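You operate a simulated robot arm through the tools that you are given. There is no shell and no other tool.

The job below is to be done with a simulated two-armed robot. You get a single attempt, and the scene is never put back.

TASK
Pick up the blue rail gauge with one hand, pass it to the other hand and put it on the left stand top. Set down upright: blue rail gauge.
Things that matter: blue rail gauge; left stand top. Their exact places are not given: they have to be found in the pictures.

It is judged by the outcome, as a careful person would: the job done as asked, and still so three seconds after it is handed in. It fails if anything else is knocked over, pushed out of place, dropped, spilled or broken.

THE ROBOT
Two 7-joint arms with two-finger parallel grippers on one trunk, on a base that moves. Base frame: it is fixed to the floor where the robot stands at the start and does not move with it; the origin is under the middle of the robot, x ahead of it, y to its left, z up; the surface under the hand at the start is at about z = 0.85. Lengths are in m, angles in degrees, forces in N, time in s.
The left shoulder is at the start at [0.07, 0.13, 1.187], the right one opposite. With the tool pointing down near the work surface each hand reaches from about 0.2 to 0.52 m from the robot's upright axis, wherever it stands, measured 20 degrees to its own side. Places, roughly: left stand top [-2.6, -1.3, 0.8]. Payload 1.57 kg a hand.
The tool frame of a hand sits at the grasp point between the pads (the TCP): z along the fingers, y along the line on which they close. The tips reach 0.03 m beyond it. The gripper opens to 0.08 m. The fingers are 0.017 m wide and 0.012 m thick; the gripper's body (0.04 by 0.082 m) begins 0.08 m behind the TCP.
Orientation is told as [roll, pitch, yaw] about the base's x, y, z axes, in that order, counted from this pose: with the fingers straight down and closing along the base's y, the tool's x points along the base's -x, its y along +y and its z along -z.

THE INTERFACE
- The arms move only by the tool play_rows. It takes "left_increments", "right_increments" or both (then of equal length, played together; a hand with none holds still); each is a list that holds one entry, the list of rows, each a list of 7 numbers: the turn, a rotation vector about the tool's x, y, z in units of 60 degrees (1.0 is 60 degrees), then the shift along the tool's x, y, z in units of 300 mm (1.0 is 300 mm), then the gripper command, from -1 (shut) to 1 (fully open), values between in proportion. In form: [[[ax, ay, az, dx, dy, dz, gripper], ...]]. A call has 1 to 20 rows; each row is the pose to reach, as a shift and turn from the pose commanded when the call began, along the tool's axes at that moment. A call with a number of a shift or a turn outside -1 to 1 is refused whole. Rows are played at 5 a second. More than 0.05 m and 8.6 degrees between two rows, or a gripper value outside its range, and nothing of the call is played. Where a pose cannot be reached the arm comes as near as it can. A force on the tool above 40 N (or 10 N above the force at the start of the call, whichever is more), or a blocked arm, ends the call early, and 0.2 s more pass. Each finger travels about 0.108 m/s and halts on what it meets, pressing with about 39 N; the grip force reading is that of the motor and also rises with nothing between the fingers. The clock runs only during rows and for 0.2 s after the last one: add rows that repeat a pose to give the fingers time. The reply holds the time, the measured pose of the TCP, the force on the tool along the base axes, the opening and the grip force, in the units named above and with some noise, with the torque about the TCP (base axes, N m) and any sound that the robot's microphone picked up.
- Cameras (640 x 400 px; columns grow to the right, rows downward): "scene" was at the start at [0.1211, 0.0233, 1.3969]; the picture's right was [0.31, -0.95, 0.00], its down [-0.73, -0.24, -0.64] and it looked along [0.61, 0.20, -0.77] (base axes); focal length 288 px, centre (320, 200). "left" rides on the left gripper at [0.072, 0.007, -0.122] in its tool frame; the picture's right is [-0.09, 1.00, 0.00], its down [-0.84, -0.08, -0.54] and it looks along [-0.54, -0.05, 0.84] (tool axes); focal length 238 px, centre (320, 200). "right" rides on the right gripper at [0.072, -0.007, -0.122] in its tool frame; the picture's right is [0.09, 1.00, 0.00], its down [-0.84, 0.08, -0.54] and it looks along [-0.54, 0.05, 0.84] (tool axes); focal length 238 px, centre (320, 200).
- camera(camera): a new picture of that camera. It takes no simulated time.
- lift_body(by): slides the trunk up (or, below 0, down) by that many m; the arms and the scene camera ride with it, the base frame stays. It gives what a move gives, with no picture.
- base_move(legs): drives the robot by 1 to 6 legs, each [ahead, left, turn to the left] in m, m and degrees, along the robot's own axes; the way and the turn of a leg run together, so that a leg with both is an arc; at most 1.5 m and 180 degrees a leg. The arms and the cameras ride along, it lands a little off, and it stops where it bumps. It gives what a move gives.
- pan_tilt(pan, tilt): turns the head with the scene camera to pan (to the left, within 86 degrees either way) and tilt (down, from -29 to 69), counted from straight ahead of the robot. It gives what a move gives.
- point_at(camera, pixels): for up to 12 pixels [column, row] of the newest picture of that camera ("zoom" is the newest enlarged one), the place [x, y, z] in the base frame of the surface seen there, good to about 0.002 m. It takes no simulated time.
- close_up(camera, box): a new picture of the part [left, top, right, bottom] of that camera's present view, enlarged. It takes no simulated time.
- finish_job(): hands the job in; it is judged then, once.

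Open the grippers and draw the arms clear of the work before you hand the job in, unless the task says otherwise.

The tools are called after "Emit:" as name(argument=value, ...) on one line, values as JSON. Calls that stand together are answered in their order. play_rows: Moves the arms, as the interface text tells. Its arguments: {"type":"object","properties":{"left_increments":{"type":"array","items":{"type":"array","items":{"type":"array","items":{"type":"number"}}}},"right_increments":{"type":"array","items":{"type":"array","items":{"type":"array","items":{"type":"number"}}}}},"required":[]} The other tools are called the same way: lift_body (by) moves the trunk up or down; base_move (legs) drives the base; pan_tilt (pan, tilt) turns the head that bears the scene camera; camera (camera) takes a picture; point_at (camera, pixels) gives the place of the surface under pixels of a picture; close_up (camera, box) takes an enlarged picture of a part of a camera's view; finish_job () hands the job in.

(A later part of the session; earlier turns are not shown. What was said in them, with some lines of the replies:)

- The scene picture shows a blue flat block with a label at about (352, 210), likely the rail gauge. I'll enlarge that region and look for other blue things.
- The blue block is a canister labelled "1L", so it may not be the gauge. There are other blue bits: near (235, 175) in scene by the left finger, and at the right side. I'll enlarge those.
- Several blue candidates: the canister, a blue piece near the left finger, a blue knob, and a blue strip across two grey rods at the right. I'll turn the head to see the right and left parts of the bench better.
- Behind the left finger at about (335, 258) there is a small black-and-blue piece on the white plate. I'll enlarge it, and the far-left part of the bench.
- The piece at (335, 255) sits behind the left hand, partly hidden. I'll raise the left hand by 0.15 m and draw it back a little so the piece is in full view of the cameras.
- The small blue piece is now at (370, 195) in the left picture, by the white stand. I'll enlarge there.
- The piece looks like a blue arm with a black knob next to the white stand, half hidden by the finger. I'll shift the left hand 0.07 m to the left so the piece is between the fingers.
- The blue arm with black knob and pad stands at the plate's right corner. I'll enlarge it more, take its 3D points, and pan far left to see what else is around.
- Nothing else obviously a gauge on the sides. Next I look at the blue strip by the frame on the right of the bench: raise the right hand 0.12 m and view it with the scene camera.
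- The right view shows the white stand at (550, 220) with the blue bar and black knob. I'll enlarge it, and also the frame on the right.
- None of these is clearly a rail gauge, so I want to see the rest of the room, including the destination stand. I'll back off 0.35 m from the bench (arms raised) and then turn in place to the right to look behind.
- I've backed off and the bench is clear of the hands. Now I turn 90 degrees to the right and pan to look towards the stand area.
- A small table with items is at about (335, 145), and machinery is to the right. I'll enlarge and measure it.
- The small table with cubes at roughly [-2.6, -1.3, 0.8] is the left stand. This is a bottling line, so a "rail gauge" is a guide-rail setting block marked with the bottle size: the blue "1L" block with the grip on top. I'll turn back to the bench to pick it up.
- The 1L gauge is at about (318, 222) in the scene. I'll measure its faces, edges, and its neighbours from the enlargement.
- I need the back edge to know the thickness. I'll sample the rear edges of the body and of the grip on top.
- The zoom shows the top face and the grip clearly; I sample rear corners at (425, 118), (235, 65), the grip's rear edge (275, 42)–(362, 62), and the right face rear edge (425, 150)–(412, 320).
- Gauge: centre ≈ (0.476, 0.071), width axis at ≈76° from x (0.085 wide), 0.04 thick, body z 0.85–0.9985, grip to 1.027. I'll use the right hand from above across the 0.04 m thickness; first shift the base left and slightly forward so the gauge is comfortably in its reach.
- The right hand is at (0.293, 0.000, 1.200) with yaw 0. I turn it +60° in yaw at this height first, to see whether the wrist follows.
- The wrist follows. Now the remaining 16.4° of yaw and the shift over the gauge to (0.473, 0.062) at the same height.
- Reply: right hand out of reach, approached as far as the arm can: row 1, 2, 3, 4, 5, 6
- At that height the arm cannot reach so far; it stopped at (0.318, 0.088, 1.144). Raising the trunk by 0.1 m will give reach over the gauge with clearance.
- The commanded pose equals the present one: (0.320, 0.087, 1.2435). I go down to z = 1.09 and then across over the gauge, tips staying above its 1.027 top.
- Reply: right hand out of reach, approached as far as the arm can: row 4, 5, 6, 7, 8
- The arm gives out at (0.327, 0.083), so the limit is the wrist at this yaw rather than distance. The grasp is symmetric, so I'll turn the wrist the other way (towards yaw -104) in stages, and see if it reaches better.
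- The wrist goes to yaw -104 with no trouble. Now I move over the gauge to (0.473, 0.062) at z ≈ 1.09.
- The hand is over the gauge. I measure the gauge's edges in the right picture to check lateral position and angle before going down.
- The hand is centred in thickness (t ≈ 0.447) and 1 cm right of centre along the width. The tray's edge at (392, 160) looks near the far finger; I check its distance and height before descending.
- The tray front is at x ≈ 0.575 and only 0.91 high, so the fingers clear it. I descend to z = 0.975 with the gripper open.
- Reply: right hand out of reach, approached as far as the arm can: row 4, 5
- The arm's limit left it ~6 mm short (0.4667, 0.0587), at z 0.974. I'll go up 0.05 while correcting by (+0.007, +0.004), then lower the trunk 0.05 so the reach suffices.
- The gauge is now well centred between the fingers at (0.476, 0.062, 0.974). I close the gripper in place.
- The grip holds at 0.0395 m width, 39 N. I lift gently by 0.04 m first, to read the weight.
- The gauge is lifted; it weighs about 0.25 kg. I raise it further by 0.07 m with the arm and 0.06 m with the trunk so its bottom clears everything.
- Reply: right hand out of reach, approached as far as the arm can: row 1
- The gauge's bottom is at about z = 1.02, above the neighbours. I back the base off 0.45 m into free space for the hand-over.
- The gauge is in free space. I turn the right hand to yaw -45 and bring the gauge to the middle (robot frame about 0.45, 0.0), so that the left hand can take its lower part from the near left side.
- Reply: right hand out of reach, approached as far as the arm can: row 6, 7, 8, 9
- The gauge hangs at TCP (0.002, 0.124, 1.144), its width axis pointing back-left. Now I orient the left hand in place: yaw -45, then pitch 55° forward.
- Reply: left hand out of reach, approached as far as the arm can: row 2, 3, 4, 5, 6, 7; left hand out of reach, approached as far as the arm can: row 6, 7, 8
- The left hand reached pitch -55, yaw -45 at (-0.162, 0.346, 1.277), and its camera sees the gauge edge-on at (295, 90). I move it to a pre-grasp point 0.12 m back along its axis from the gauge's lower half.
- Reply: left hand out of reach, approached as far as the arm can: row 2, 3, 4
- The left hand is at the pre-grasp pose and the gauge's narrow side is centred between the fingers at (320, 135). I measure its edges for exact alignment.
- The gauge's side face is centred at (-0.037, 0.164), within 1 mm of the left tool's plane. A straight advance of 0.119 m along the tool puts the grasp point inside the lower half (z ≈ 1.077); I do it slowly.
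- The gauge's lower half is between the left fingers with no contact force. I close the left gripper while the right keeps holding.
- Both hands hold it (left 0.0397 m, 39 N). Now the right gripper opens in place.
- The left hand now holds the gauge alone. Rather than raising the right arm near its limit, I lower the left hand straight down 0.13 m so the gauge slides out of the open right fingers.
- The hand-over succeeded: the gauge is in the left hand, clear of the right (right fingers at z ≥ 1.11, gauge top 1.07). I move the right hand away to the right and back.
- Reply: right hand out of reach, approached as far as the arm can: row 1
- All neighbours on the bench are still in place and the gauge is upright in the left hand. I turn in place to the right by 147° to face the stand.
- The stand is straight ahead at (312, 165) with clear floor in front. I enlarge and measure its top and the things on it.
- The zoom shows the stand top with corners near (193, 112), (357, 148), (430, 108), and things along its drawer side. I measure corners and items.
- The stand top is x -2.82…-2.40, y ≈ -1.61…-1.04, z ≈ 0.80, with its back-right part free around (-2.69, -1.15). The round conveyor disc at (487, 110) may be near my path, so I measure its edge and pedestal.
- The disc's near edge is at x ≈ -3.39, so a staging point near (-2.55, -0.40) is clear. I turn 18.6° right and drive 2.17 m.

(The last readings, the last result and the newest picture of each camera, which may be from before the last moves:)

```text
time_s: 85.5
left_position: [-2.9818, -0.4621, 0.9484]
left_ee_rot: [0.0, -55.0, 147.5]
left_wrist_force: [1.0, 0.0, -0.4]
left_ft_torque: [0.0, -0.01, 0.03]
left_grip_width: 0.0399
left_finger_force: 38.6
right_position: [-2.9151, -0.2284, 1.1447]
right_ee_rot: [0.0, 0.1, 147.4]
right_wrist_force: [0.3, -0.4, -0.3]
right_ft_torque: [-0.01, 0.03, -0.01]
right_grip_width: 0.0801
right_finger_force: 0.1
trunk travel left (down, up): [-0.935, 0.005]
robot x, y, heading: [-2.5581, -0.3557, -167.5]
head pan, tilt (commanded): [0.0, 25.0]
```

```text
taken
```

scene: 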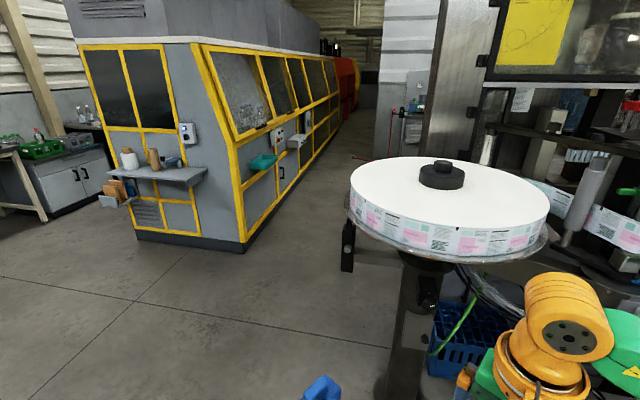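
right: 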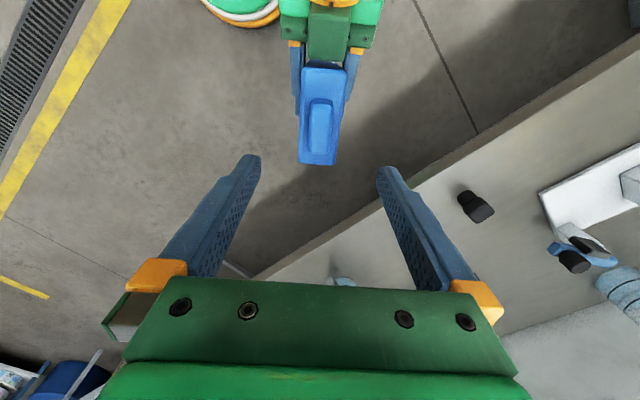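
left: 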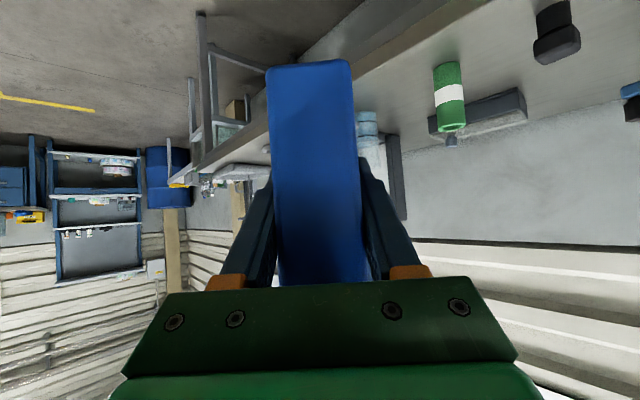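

The base is at (-2.558, -0.356), heading -167.5. I turn left 77.5° to face the stand and look at its top.

Emit:
base_move(legs=[[0, 0, 77.5]])

Emit:
pan_tilt(pan=0, tilt=40)

Emit:
camera(camera="scene")

```text
time_s: 89.2
left_position: [-2.5523, -0.7912, 0.9476]
left_ee_rot: [-0.1, -55.0, -135.3]
left_wrist_force: [0.2, 0.3, -0.4]
left_ft_torque: [0.01, -0.02, -0.03]
left_grip_width: 0.0398
left_finger_force: 39.2
right_position: [-2.7663, -0.6745, 1.1448]
right_ee_rot: [-0.1, 0.2, -135.4]
right_wrist_force: [0.4, 0.7, 0.7]
right_ft_torque: [0.01, 0.0, 0.01]
right_grip_width: 0.08
right_finger_force: 0.0
trunk travel left (down, up): [-0.935, 0.005]
robot x, y, heading: [-2.5628, -0.3602, -90.5]
head pan, tilt (commanded): [0.0, 25.0]
```

```text
time_s: 90.0
left_position: [-2.5528, -0.7918, 0.9491]
left_ee_rot: [-0.1, -55.1, -135.2]
left_wrist_force: [0.2, -1.1, -0.1]
left_ft_torque: [0.02, -0.02, -0.03]
left_grip_width: 0.0398
left_finger_force: 39.2
right_position: [-2.7643, -0.674, 1.1458]
right_ee_rot: [0.1, 0.0, -135.4]
right_wrist_force: [0.3, 0.3, 0.9]
right_ft_torque: [-0.01, 0.04, 0.01]
right_grip_width: 0.08
right_finger_force: 0.0
trunk travel left (down, up): [-0.935, 0.005]
robot x, y, heading: [-2.5615, -0.3572, -90.5]
head pan, tilt (commanded): [0.0, 40.0]
```

```text
taken
```

scene: 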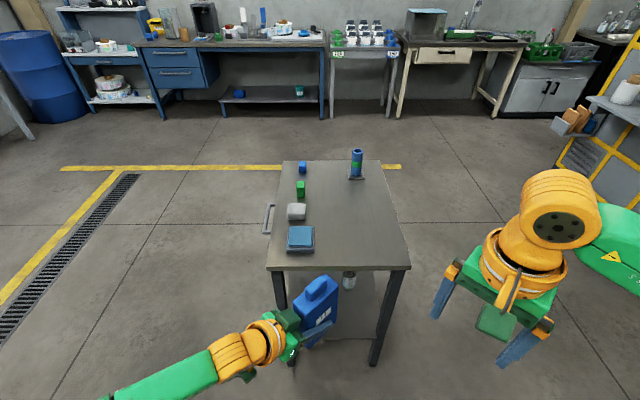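

The stand top is now fully visible: free area right of the row of items. I measure its corners, items, and free spots.

Emit:
point_at(camera="scene", pixels=[[272, 266], [406, 265], [380, 163], [290, 163], [300, 232], [313, 248], [297, 212], [357, 155], [356, 177], [360, 240], [350, 220], [370, 255]])

Emit:
close_up(camera="scene", box=[250, 140, 430, 290])

```text
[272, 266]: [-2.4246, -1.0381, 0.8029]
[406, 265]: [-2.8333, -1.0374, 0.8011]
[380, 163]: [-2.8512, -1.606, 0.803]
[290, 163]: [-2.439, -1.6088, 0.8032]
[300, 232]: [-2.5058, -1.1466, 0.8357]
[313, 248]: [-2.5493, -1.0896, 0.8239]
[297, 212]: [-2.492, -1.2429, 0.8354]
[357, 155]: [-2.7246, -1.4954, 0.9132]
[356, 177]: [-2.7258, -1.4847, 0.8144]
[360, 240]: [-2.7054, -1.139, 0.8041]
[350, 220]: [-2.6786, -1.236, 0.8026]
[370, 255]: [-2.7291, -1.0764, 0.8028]
```

```text
2.67 times, centred on (340, 215) of scene
```

zoom: 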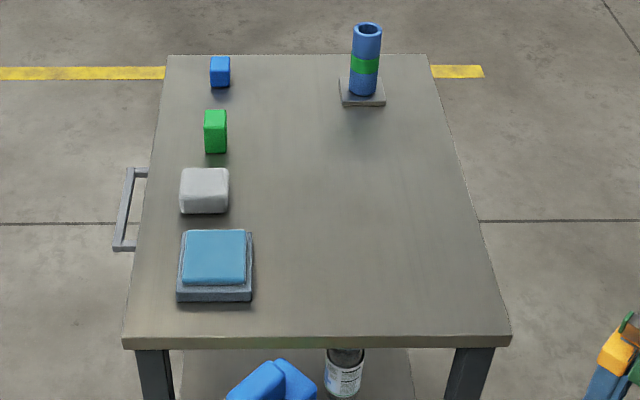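

Top surface z ≈ 0.803; the free spot at (-2.73, -1.15) is well clear of the box (its edge at x ≈ -2.555) and the cylinder. I strafe right 0.17 m and go ahead 0.30 m first.

Emit:
base_move(legs=[[0, -0.17, 0], [0.3, 0, 0]])

Emit:
pan_tilt(pan=0, tilt=55)

Emit:
camera(camera="scene")

```text
time_s: 93.1
left_position: [-2.7228, -1.085, 0.9496]
left_ee_rot: [0.1, -55.1, -135.3]
left_wrist_force: [0.1, -0.4, -0.2]
left_ft_torque: [0.03, -0.01, 0.04]
left_grip_width: 0.0397
left_finger_force: 39.1
right_position: [-2.9351, -0.9698, 1.1463]
right_ee_rot: [0.2, 0.0, -135.4]
right_wrist_force: [0.4, 0.0, -0.1]
right_ft_torque: [-0.04, 0.03, 0.01]
right_grip_width: 0.08
right_finger_force: 0.1
trunk travel left (down, up): [-0.935, 0.005]
robot x, y, heading: [-2.7333, -0.6548, -90.2]
head pan, tilt (commanded): [0.0, 40.0]
```

```text
time_s: 93.9
left_position: [-2.7224, -1.089, 0.9487]
left_ee_rot: [-0.1, -55.1, -135.2]
left_wrist_force: [0.4, -0.5, 0.2]
left_ft_torque: [0.02, -0.03, -0.01]
left_grip_width: 0.0396
left_finger_force: 39.2
right_position: [-2.9354, -0.9724, 1.1462]
right_ee_rot: [0.1, 0.0, -135.3]
right_wrist_force: [-1.0, -0.1, 0.0]
right_ft_torque: [-0.03, -0.01, 0.01]
right_grip_width: 0.0801
right_finger_force: 0.0
trunk travel left (down, up): [-0.935, 0.005]
robot x, y, heading: [-2.7291, -0.654, -90.2]
head pan, tilt (commanded): [0.0, 55.0]
```

```text
taken
```

scene: 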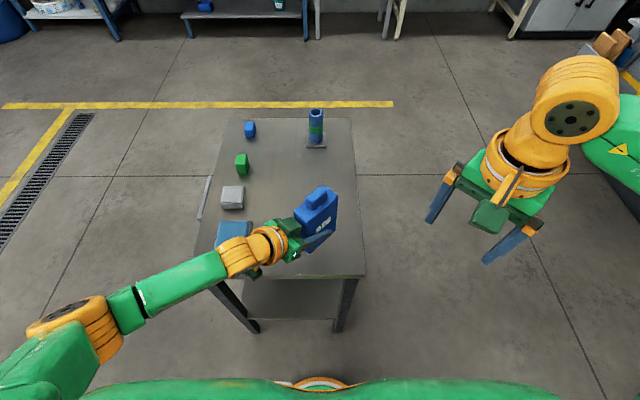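

The gauge is over the stand at (-2.722, -1.087), bottom about 0.09 m above it. I go ahead another 0.06 m.

Emit:
base_move(legs=[[0.06, 0, 0]])

Emit:
camera(camera="scene")

Emit:
camera(camera="left")

Emit:
close_up(camera="scene", box=[190, 120, 400, 290])

```text
time_s: 94.8
left_position: [-2.7217, -1.1384, 0.9528]
left_ee_rot: [0.4, -55.4, -135.6]
left_wrist_force: [-0.1, 1.0, 0.0]
left_ft_torque: [-0.03, -0.03, 0.02]
left_grip_width: 0.0397
left_finger_force: 39.0
right_position: [-2.9343, -1.0234, 1.148]
right_ee_rot: [0.3, -0.3, -135.2]
right_wrist_force: [0.0, 1.3, 0.2]
right_ft_torque: [-0.06, -0.02, 0.01]
right_grip_width: 0.0799
right_finger_force: 0.1
trunk travel left (down, up): [-0.935, 0.005]
robot x, y, heading: [-2.7317, -0.7143, -90.3]
head pan, tilt (commanded): [0.0, 55.0]
```

```text
taken
```

scene: 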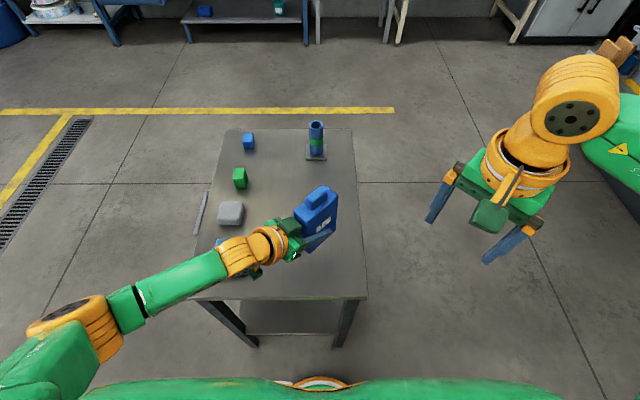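

```text
taken
```

left: 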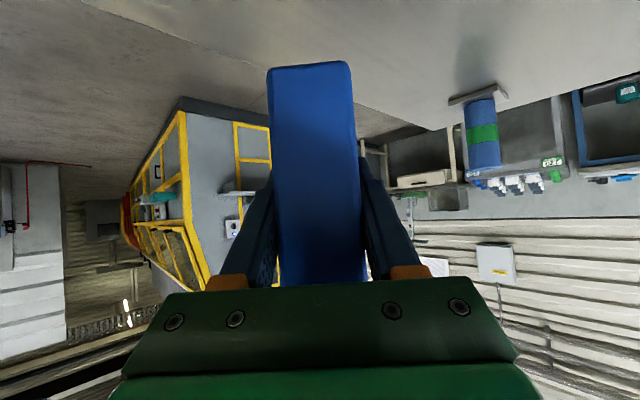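

```text
2.35 times, centred on (295, 205) of scene
```

zoom: 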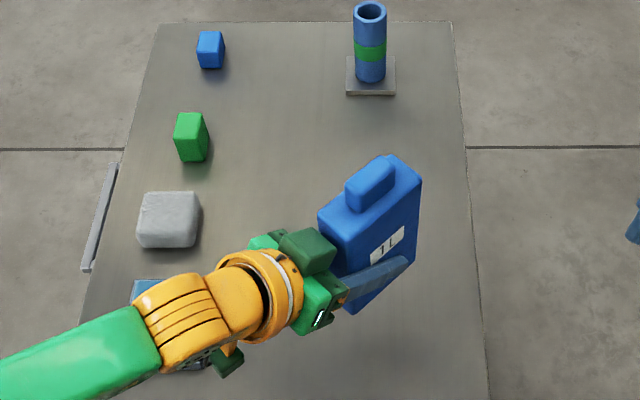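

The reading shows slightly different z (0.9528); it may be settling. I take a still reading before lowering, and measure the gauge's bottom edge and the surface beneath.

Emit:
play_rows(left_increments=[[[0, 0, 0, 0, 0, 0, -1], [0, 0, 0, 0, 0, 0, -1], [0, 0, 0, 0, 0, 0, -1]]])

Emit:
point_at(camera="left", pixels=[[272, 70], [346, 66], [310, 72], [280, 200], [350, 200], [450, 60], [200, 60], [480, 110]])

Emit:
point_at(camera="zoom", pixels=[[350, 312], [418, 250], [322, 215], [415, 175], [350, 235], [440, 330], [200, 370], [380, 175], [330, 255]])

```text
time_s: 95.6
left_position: [-2.7223, -1.1467, 0.9483]
left_ee_rot: [-0.2, -55.1, -135.1]
left_wrist_force: [-0.9, 0.0, -0.1]
left_ft_torque: [0.02, -0.03, -0.03]
left_grip_width: 0.0396
left_finger_force: 39.4
right_position: [-2.936, -1.0311, 1.1455]
right_ee_rot: [0.1, 0.0, -135.2]
right_wrist_force: [0.0, -0.5, 0.1]
right_ft_torque: [-0.02, -0.04, 0.03]
right_grip_width: 0.08
right_finger_force: 0.1
trunk travel left (down, up): [-0.935, 0.005]
robot x, y, heading: [-2.7291, -0.712, -90.3]
head pan, tilt (commanded): [0.0, 55.0]
```

```text
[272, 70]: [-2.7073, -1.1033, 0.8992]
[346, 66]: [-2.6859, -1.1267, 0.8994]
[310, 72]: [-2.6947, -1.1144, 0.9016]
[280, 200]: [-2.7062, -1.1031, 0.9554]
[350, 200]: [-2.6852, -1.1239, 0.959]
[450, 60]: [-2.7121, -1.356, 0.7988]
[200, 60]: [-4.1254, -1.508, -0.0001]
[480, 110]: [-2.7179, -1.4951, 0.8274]
```

```text
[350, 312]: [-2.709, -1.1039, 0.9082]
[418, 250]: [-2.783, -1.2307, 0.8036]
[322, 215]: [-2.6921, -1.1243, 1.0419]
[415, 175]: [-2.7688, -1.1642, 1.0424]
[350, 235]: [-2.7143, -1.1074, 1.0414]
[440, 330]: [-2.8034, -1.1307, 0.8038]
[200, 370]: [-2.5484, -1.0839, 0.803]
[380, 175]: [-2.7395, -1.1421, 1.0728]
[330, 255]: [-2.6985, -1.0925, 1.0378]
```

The gauge is level (body top z ≈ 1.042 at three corners), so its bottom is at ≈0.893, 0.09 above the stand. Before lowering, I check the heights of the left forearm, elbow and camera over the table edge and the box.

Emit:
point_at(camera="scene", pixels=[[240, 262], [180, 290], [130, 315], [80, 325], [245, 275], [255, 272], [200, 298], [360, 298], [225, 245]])

Emit:
close_up(camera="scene", box=[180, 200, 320, 320])

```text
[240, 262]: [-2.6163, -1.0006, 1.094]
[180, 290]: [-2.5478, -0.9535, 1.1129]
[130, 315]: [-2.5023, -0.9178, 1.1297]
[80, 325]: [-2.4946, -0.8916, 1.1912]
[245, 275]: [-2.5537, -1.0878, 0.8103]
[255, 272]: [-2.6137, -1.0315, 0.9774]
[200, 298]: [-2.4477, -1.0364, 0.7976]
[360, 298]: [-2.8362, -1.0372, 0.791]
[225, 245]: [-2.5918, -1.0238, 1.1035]
```

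```text
3.33 times, centred on (250, 260) of scene
```

zoom: 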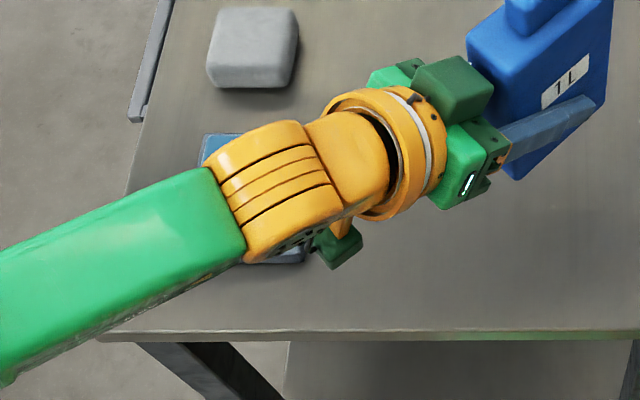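

Wrist bottom is about 1.0 and the hand camera about 0.93, so lowering 0.09 leaves them clear of the table and of the box. I lower the trunk by 0.08 m.

Emit:
lift_body(by=-0.08)

Emit:
camera(camera="left")

Emit:
close_up(camera="scene", box=[180, 180, 380, 330])

```text
time_s: 96.8
left_position: [-2.7216, -1.1465, 0.8688]
left_ee_rot: [-0.1, -54.9, -135.1]
left_wrist_force: [1.1, -0.5, -0.2]
left_ft_torque: [0.04, -0.02, 0.0]
left_grip_width: 0.0398
left_finger_force: 38.5
right_position: [-2.9348, -1.03, 1.0659]
right_ee_rot: [0.0, 0.0, -135.1]
right_wrist_force: [-0.4, 0.6, 0.1]
right_ft_torque: [-0.02, -0.01, -0.02]
right_grip_width: 0.0801
right_finger_force: 0.1
trunk travel left (down, up): [-0.855, 0.085]
robot x, y, heading: [-2.7317, -0.7101, -90.3]
head pan, tilt (commanded): [0.0, 55.0]
```

```text
taken
```

left: 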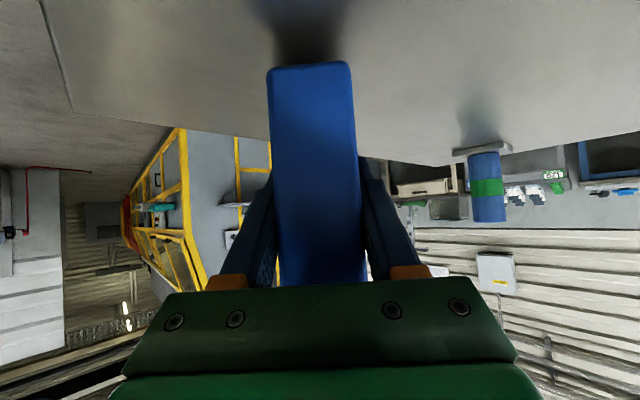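

```text
2.67 times, centred on (280, 255) of scene
```

zoom: 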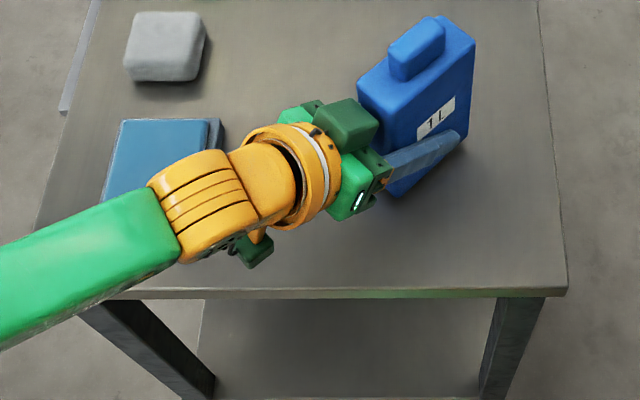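

The gauge bottom should be about 0.009 m above the surface. I measure the body's top again to get the remaining gap.

Emit:
point_at(camera="zoom", pixels=[[375, 90], [400, 100], [455, 45], [420, 45], [395, 190], [500, 150], [460, 180], [300, 270]])

Emit:
point_at(camera="left", pixels=[[272, 72], [346, 66], [310, 68], [310, 40], [250, 40], [400, 60]])

```text
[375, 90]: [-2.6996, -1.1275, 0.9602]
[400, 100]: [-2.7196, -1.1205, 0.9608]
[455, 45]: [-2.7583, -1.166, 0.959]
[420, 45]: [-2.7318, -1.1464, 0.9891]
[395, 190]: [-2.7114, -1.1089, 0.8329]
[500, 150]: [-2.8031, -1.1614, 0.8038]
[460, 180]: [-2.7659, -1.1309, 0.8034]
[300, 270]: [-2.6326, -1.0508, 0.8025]
```

```text
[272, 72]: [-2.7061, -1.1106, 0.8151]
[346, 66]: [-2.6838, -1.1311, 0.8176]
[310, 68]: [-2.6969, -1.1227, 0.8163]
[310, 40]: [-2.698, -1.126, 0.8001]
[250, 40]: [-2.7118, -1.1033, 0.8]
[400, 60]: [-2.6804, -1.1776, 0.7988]
```

Body top is at 0.960, so the gap is roughly 8–11 mm. I lower 6 mm by arm in small rows and read the force.

Emit:
play_rows(left_increments=[[[0, 0, 0, 0.0055, 0, 0.0038, -1], [0, 0, 0, 0.0109, 0, 0.0077, -1], [0, 0, 0, 0.0164, 0, 0.0115, -1], [0, 0, 0, 0.0164, 0, 0.0115, -1]]])

```text
time_s: 97.8
left_position: [-2.7218, -1.1464, 0.8624]
left_ee_rot: [-0.1, -55.0, -135.1]
left_wrist_force: [-0.4, -0.5, 0.0]
left_ft_torque: [0.03, -0.03, 0.02]
left_grip_width: 0.0396
left_finger_force: 38.9
right_position: [-2.9346, -1.0323, 1.0656]
right_ee_rot: [0.0, -0.1, -135.1]
right_wrist_force: [0.6, 0.1, -0.3]
right_ft_torque: [-0.01, -0.01, -0.02]
right_grip_width: 0.0796
right_finger_force: 0.1
trunk travel left (down, up): [-0.855, 0.085]
robot x, y, heading: [-2.73, -0.7098, -90.2]
head pan, tilt (commanded): [0.0, 55.0]
```

No contact yet at TCP z 0.8624. I lower another 2 mm.

Emit:
play_rows(left_increments=[[[0, 0, 0, 0.0027, 0, 0.0019, -1], [0, 0, 0, 0.0055, 0, 0.0038, -1], [0, 0, 0, 0.0055, 0, 0.0038, -1]]])

Emit:
close_up(camera="left", box=[240, 20, 400, 120])

```text
time_s: 98.6
left_position: [-2.7223, -1.1467, 0.8608]
left_ee_rot: [-0.1, -55.1, -135.1]
left_wrist_force: [0.6, 0.9, 0.5]
left_ft_torque: [0.03, -0.04, 0.01]
left_grip_width: 0.0396
left_finger_force: 39.4
right_position: [-2.934, -1.0317, 1.0656]
right_ee_rot: [0.1, 0.0, -135.2]
right_wrist_force: [0.1, 0.0, -0.5]
right_ft_torque: [0.0, -0.03, -0.02]
right_grip_width: 0.0801
right_finger_force: 0.0
trunk travel left (down, up): [-0.855, 0.085]
robot x, y, heading: [-2.7332, -0.7127, -90.0]
head pan, tilt (commanded): [0.0, 55.0]
```

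```text
4.00 times, centred on (320, 70) of left
```

zoom: 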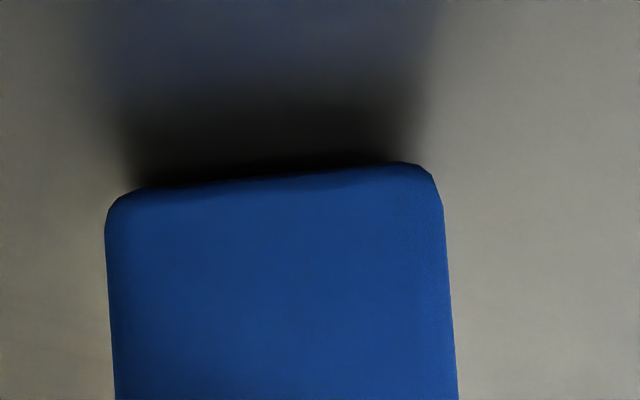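

Very near the surface: the shadow meets the gauge's bottom edge at (150–420, 180). I lower 2 mm more.

Emit:
play_rows(left_increments=[[[0, 0, 0, 0.0027, 0, 0.0019, -1], [0, 0, 0, 0.0055, 0, 0.0038, -1], [0, 0, 0, 0.0055, 0, 0.0038, -1]]])

Emit:
close_up(camera="left", box=[240, 20, 400, 120])

```text
time_s: 99.4
left_position: [-2.7216, -1.1462, 0.8586]
left_ee_rot: [-0.1, -54.9, -135.2]
left_wrist_force: [-0.3, -0.1, -0.3]
left_ft_torque: [0.02, -0.03, 0.0]
left_grip_width: 0.04
left_finger_force: 39.2
right_position: [-2.9359, -1.0311, 1.0645]
right_ee_rot: [0.0, 0.0, -135.3]
right_wrist_force: [-0.6, -0.3, -0.2]
right_ft_torque: [0.01, 0.0, 0.02]
right_grip_width: 0.0801
right_finger_force: 0.1
trunk travel left (down, up): [-0.855, 0.085]
robot x, y, heading: [-2.7326, -0.7142, -90.4]
head pan, tilt (commanded): [0.0, 55.0]
```

```text
4.00 times, centred on (320, 70) of left
```

zoom: 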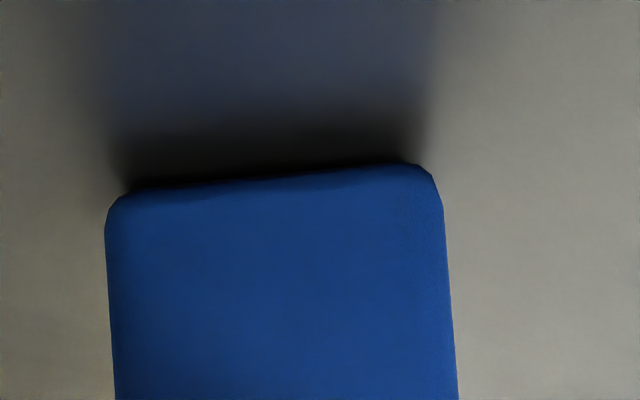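

Still no force at TCP z 0.8586; I lower another 2 mm.

Emit:
play_rows(left_increments=[[[0, 0, 0, 0.0027, 0, 0.0019, -1], [0, 0, 0, 0.0055, 0, 0.0038, -1], [0, 0, 0, 0.0055, 0, 0.0038, -1]]])

```text
time_s: 100.2
left_position: [-2.7223, -1.1466, 0.8552]
left_ee_rot: [-0.1, -55.0, -135.2]
left_wrist_force: [-0.3, -0.6, 0.2]
left_ft_torque: [-0.05, 0.03, -0.03]
left_grip_width: 0.0398
left_finger_force: 39.2
right_position: [-2.9351, -1.0306, 1.0659]
right_ee_rot: [0.1, 0.0, -135.2]
right_wrist_force: [-0.6, 0.7, 0.1]
right_ft_torque: [0.02, -0.01, -0.02]
right_grip_width: 0.08
right_finger_force: 0.1
trunk travel left (down, up): [-0.855, 0.085]
robot x, y, heading: [-2.7359, -0.7107, -90.4]
head pan, tilt (commanded): [0.0, 55.0]
```

Still no force reading. I look at the bottom edge again and measure body top and table to know the true gap.

Emit:
close_up(camera="left", box=[240, 20, 400, 120])

Emit:
point_at(camera="zoom", pixels=[[120, 205], [430, 180], [280, 185], [280, 215], [60, 180], [500, 150], [60, 60], [560, 60]])

Emit:
close_up(camera="scene", box=[260, 170, 380, 270])

```text
4.00 times, centred on (320, 70) of left
```

zoom: 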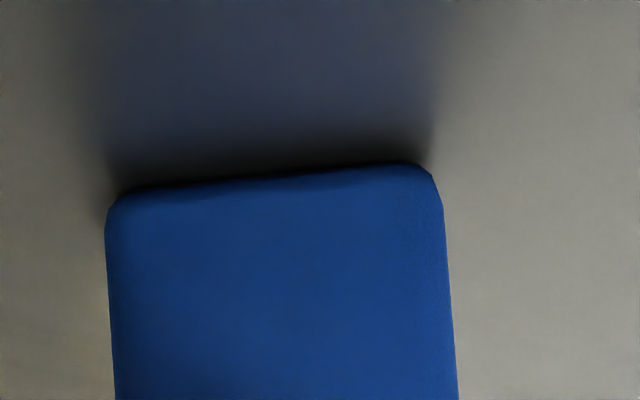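

```text
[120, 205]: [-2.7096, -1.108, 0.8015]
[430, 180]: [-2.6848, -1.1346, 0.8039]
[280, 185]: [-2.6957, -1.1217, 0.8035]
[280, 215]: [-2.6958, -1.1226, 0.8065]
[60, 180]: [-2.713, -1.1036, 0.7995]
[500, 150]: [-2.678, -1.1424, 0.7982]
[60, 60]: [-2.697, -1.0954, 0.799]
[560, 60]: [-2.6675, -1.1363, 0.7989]
```

```text
4.00 times, centred on (320, 220) of scene
```

zoom: 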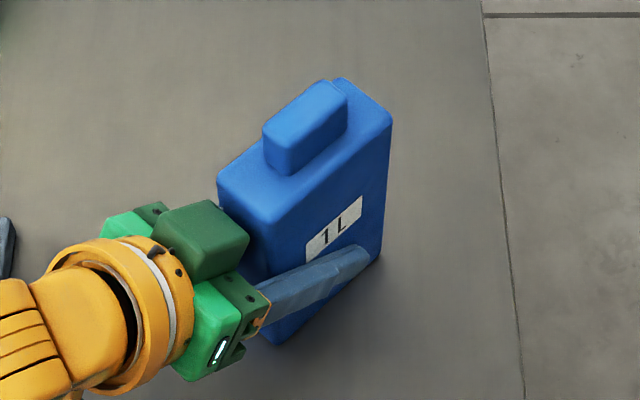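

The bottom edge is now 1–3 mm above the surface (0.802 vs 0.799). I lower another 1.5 mm.

Emit:
play_rows(left_increments=[[[0, 0, 0, 0.002, 0, 0.0014, -1], [0, 0, 0, 0.0041, 0, 0.0029, -1], [0, 0, 0, 0.0041, 0, 0.0029, -1]]])

```text
time_s: 101.0
left_position: [-2.7234, -1.1468, 0.8569]
left_ee_rot: [-0.1, -55.1, -135.2]
left_wrist_force: [1.7, -3.5, 10.5]
left_ft_torque: [0.19, -0.44, -0.07]
left_grip_width: 0.0399
left_finger_force: 39.0
right_position: [-2.9347, -1.0296, 1.0663]
right_ee_rot: [0.0, 0.0, -135.3]
right_wrist_force: [0.5, 0.2, -0.3]
right_ft_torque: [-0.01, 0.02, -0.02]
right_grip_width: 0.08
right_finger_force: 0.1
trunk travel left (down, up): [-0.855, 0.085]
robot x, y, heading: [-2.7325, -0.7131, -90.1]
head pan, tilt (commanded): [0.0, 55.0]
```

Contact: 10.5 N upward. I relieve it by about 0.5 mm and then open the left gripper gradually.

Emit:
play_rows(left_increments=[[[0, 0, 0, -0.0014, 0, -0.001, -1], [0, 0, 0, -0.0014, 0, -0.001, -1]]])

```text
time_s: 101.6
left_position: [-2.7209, -1.1469, 0.8565]
left_ee_rot: [0.0, -55.1, -135.2]
left_wrist_force: [1.1, -4.0, 9.5]
left_ft_torque: [-0.18, -0.15, -0.07]
left_grip_width: 0.0396
left_finger_force: 39.4
right_position: [-2.9356, -1.0304, 1.0657]
right_ee_rot: [0.1, -0.1, -135.3]
right_wrist_force: [-0.1, -0.2, 0.3]
right_ft_torque: [-0.01, -0.01, 0.01]
right_grip_width: 0.0799
right_finger_force: 0.0
trunk travel left (down, up): [-0.855, 0.085]
robot x, y, heading: [-2.732, -0.7161, -90.1]
head pan, tilt (commanded): [0.0, 55.0]
```

Still 9.5 N; I relieve another 0.8 mm before opening.

Emit:
play_rows(left_increments=[[[0, 0, 0, -0.0022, 0, -0.0015, -1], [0, 0, 0, -0.0022, 0, -0.0015, -1]]])

```text
time_s: 102.2
left_position: [-2.7221, -1.1454, 0.856]
left_ee_rot: [-0.2, -55.0, -135.2]
left_wrist_force: [0.0, -2.8, 6.8]
left_ft_torque: [-0.53, 0.4, 0.06]
left_grip_width: 0.0399
left_finger_force: 39.0
right_position: [-2.9346, -1.0304, 1.0656]
right_ee_rot: [0.0, 0.0, -135.3]
right_wrist_force: [-0.8, -0.7, -0.1]
right_ft_torque: [0.0, -0.02, -0.02]
right_grip_width: 0.0799
right_finger_force: 0.0
trunk travel left (down, up): [-0.855, 0.085]
robot x, y, heading: [-2.7326, -0.7145, -90.4]
head pan, tilt (commanded): [0.0, 55.0]
```

Light contact now (6.8 N up). I open the left gripper step by step.

Emit:
play_rows(left_increments=[[[0, 0, 0, 0, 0, 0, -0.2], [0, 0, 0, 0, 0, 0, 0.0], [0, 0, 0, 0, 0, 0, 0.1], [0, 0, 0, 0, 0, 0, 0.25], [0, 0, 0, 0, 0, 0, 0.5], [0, 0, 0, 0, 0, 0, 0.8], [0, 0, 0, 0, 0, 0, 1], [0, 0, 0, 0, 0, 0, 1]]])

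Emit:
camera(camera="left")

Emit:
close_up(camera="scene", box=[240, 160, 400, 280])

```text
time_s: 104.0
left_position: [-2.7214, -1.1452, 0.857]
left_ee_rot: [-0.2, -54.9, -135.0]
left_wrist_force: [0.3, 0.1, 0.1]
left_ft_torque: [-0.02, -0.01, -0.01]
left_grip_width: 0.0798
left_finger_force: 0.0
right_position: [-2.9339, -1.0295, 1.0653]
right_ee_rot: [-0.1, 0.1, -135.2]
right_wrist_force: [-0.4, 0.0, 0.2]
right_ft_torque: [-0.02, -0.03, 0.01]
right_grip_width: 0.0801
right_finger_force: 0.1
trunk travel left (down, up): [-0.855, 0.085]
robot x, y, heading: [-2.7349, -0.7163, -90.1]
head pan, tilt (commanded): [0.0, 55.0]
```

```text
taken
```

left: 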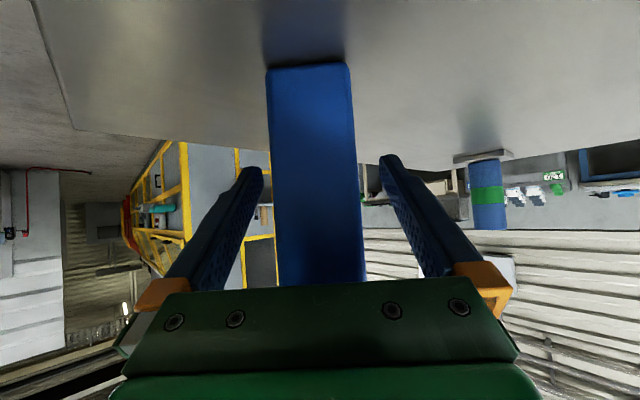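

```text
3.33 times, centred on (320, 220) of scene
```

zoom: 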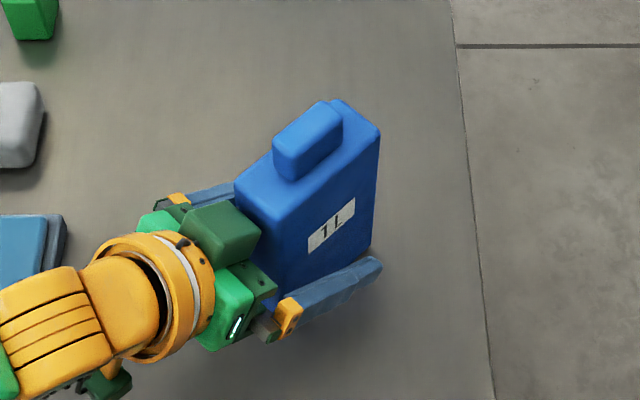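

The gauge stands upright by itself on the stand, label readable, fingers open and clear on both sides. I withdraw the left hand along its own axis, first 0.045 m, checking it follows straight.

Emit:
play_rows(left_increments=[[[0, 0, 0, 0, 0, -0.05, 1], [0, 0, 0, 0, 0, -0.1, 1], [0, 0, 0, 0, 0, -0.15, 1], [0, 0, 0, 0, 0, -0.15, 1]]])

Emit:
camera(camera="left")

```text
time_s: 105.0
left_position: [-2.6962, -1.1195, 0.8824]
left_ee_rot: [-0.1, -55.0, -135.1]
left_wrist_force: [0.4, -0.6, -0.1]
left_ft_torque: [-0.01, -0.02, 0.0]
left_grip_width: 0.0801
left_finger_force: 0.1
right_position: [-2.9351, -1.0309, 1.0664]
right_ee_rot: [0.0, 0.0, -135.3]
right_wrist_force: [0.0, 0.0, -0.3]
right_ft_torque: [0.02, -0.05, 0.0]
right_grip_width: 0.08
right_finger_force: 0.1
trunk travel left (down, up): [-0.855, 0.085]
robot x, y, heading: [-2.7334, -0.7126, -90.3]
head pan, tilt (commanded): [0.0, 55.0]
```

```text
taken
```

left: 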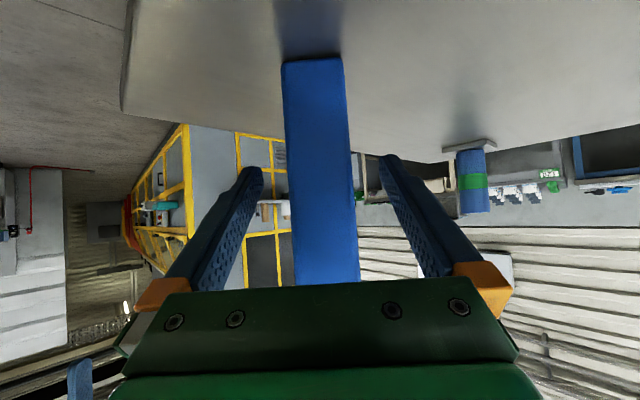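

The hand follows straight and the gauge is untouched. I withdraw a further 0.09 m the same way.

Emit:
play_rows(left_increments=[[[0, 0, 0, 0, 0, -0.08, 1], [0, 0, 0, 0, 0, -0.16, 1], [0, 0, 0, 0, 0, -0.23, 1], [0, 0, 0, 0, 0, -0.3, 1], [0, 0, 0, 0, 0, -0.3, 1]]])

Emit:
camera(camera="left")

Emit:
camera(camera="scene")

```text
time_s: 106.2
left_position: [-2.6441, -1.0674, 0.935]
left_ee_rot: [-0.1, -54.9, -135.1]
left_wrist_force: [-0.5, 0.1, 0.5]
left_ft_torque: [0.01, -0.02, 0.02]
left_grip_width: 0.0799
left_finger_force: 0.0
right_position: [-2.9351, -1.0304, 1.0651]
right_ee_rot: [0.0, 0.1, -135.2]
right_wrist_force: [0.3, -0.2, -0.3]
right_ft_torque: [0.01, 0.01, 0.01]
right_grip_width: 0.0802
right_finger_force: 0.0
trunk travel left (down, up): [-0.855, 0.085]
robot x, y, heading: [-2.7329, -0.7157, -90.4]
head pan, tilt (commanded): [0.0, 55.0]
```

```text
taken
```

left: 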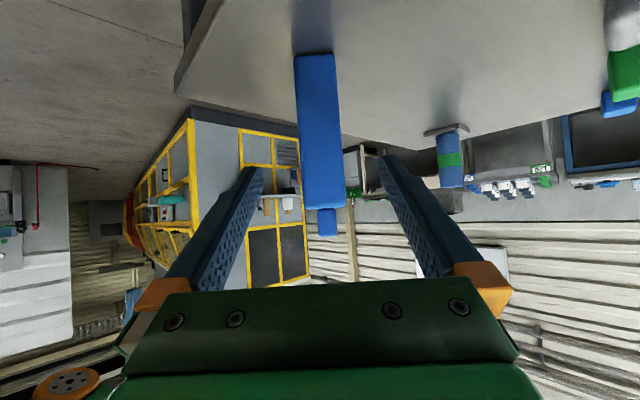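

```text
taken
```

scene: 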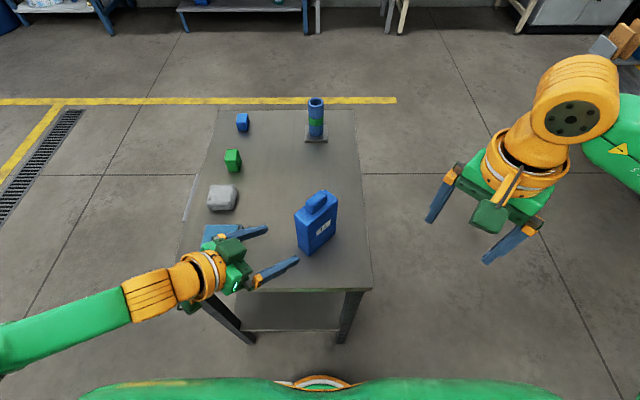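

The gauge stands free at (316, 222) and the other items are in place. I raise the trunk 0.06 m and back the base straight off 0.35 m to draw both arms clear.

Emit:
lift_body(by=0.06)

Emit:
base_move(legs=[[-0.35, 0, 0]])

Emit:
pan_tilt(pan=0, tilt=40)

Emit:
camera(camera="scene")

Emit:
close_up(camera="scene", box=[250, 130, 430, 290])

```text
time_s: 107.2
left_position: [-2.6432, -1.0678, 0.9956]
left_ee_rot: [-0.2, -55.0, -135.0]
left_wrist_force: [0.2, -0.4, -0.3]
left_ft_torque: [0.0, 0.01, 0.03]
left_grip_width: 0.0802
left_finger_force: 0.0
right_position: [-2.9354, -1.0317, 1.1257]
right_ee_rot: [0.0, 0.0, -135.2]
right_wrist_force: [-0.5, -0.8, 0.2]
right_ft_torque: [0.0, -0.01, 0.03]
right_grip_width: 0.0797
right_finger_force: 0.0
trunk travel left (down, up): [-0.915, 0.025]
robot x, y, heading: [-2.7338, -0.712, -90.2]
head pan, tilt (commanded): [0.0, 55.0]
```

```text
time_s: 109.5
left_position: [-2.6412, -0.7273, 0.9936]
left_ee_rot: [-0.2, -54.8, -134.8]
left_wrist_force: [-0.4, -0.5, -0.6]
left_ft_torque: [-0.01, 0.0, 0.01]
left_grip_width: 0.0799
left_finger_force: 0.1
right_position: [-2.9325, -0.6906, 1.1254]
right_ee_rot: [-0.1, 0.1, -135.1]
right_wrist_force: [0.4, 0.5, 0.1]
right_ft_torque: [0.01, 0.03, -0.01]
right_grip_width: 0.0801
right_finger_force: 0.0
trunk travel left (down, up): [-0.915, 0.025]
robot x, y, heading: [-2.7325, -0.3701, -90.2]
head pan, tilt (commanded): [0.0, 55.0]
```

```text
time_s: 110.2
left_position: [-2.6408, -0.725, 0.9946]
left_ee_rot: [-0.1, -55.1, -135.1]
left_wrist_force: [0.7, 0.3, 0.2]
left_ft_torque: [-0.02, -0.02, -0.01]
left_grip_width: 0.0799
left_finger_force: 0.0
right_position: [-2.9323, -0.6876, 1.1254]
right_ee_rot: [0.1, -0.1, -135.1]
right_wrist_force: [0.1, 0.4, 0.1]
right_ft_torque: [0.0, 0.0, 0.0]
right_grip_width: 0.08
right_finger_force: 0.0
trunk travel left (down, up): [-0.915, 0.025]
robot x, y, heading: [-2.731, -0.3689, -90.3]
head pan, tilt (commanded): [0.0, 40.0]
```

```text
taken
```

scene: 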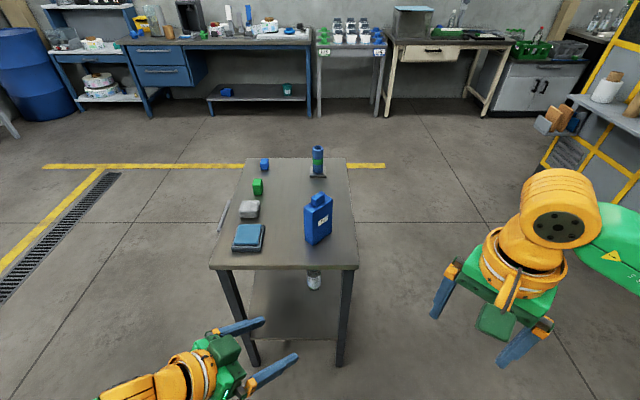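

```text
2.50 times, centred on (340, 210) of scene
```

zoom: 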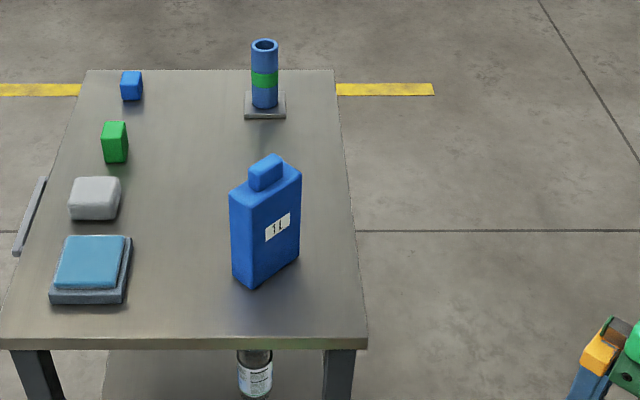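

The gauge stands upright on the stand, with all other items undisturbed and the arms clear with open grippers. I check levelness and that the stand did not move.

Emit:
point_at(camera="zoom", pixels=[[240, 192], [290, 170], [268, 165], [250, 280], [295, 255], [8, 333], [362, 335], [90, 260], [95, 190], [264, 110]])

```text
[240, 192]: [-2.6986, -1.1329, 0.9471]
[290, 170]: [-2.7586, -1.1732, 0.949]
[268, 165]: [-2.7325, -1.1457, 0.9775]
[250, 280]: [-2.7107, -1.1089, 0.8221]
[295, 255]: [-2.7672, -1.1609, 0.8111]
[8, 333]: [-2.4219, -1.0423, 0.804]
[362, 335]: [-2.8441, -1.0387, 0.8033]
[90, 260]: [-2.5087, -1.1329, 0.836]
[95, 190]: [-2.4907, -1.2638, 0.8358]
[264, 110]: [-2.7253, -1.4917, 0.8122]
```

The gauge is level (body top 0.947–0.949), upright on the stand, and the stand and its items are where they were. I hand the job in.

Emit:
finish_job()

```text
The job is handed in.
```

The blue rail gauge is standing upright on the left stand top, and I've handed the job in; no verdict came back.

- **Pick-up and hand-over:** the right hand lifted it off the bench. It was passed to the left hand in open space away from the bench, and the left hand set it down.
- **Final state:** the gauge sits level at about [-2.73, -1.15]. I saw nothing knocked over or out of place on the bench or on the stand. Both grippers are open and drawn clear.
- **Identification:** nothing in the scene is labelled "rail gauge". I took it to be the blue block marked "1L" with a grip on top, because the room has a bottling line and such blocks are used to set guide-rail width. If another blue item was meant, such as the blue arm with a black knob by the white stand, then the wrong object was moved.
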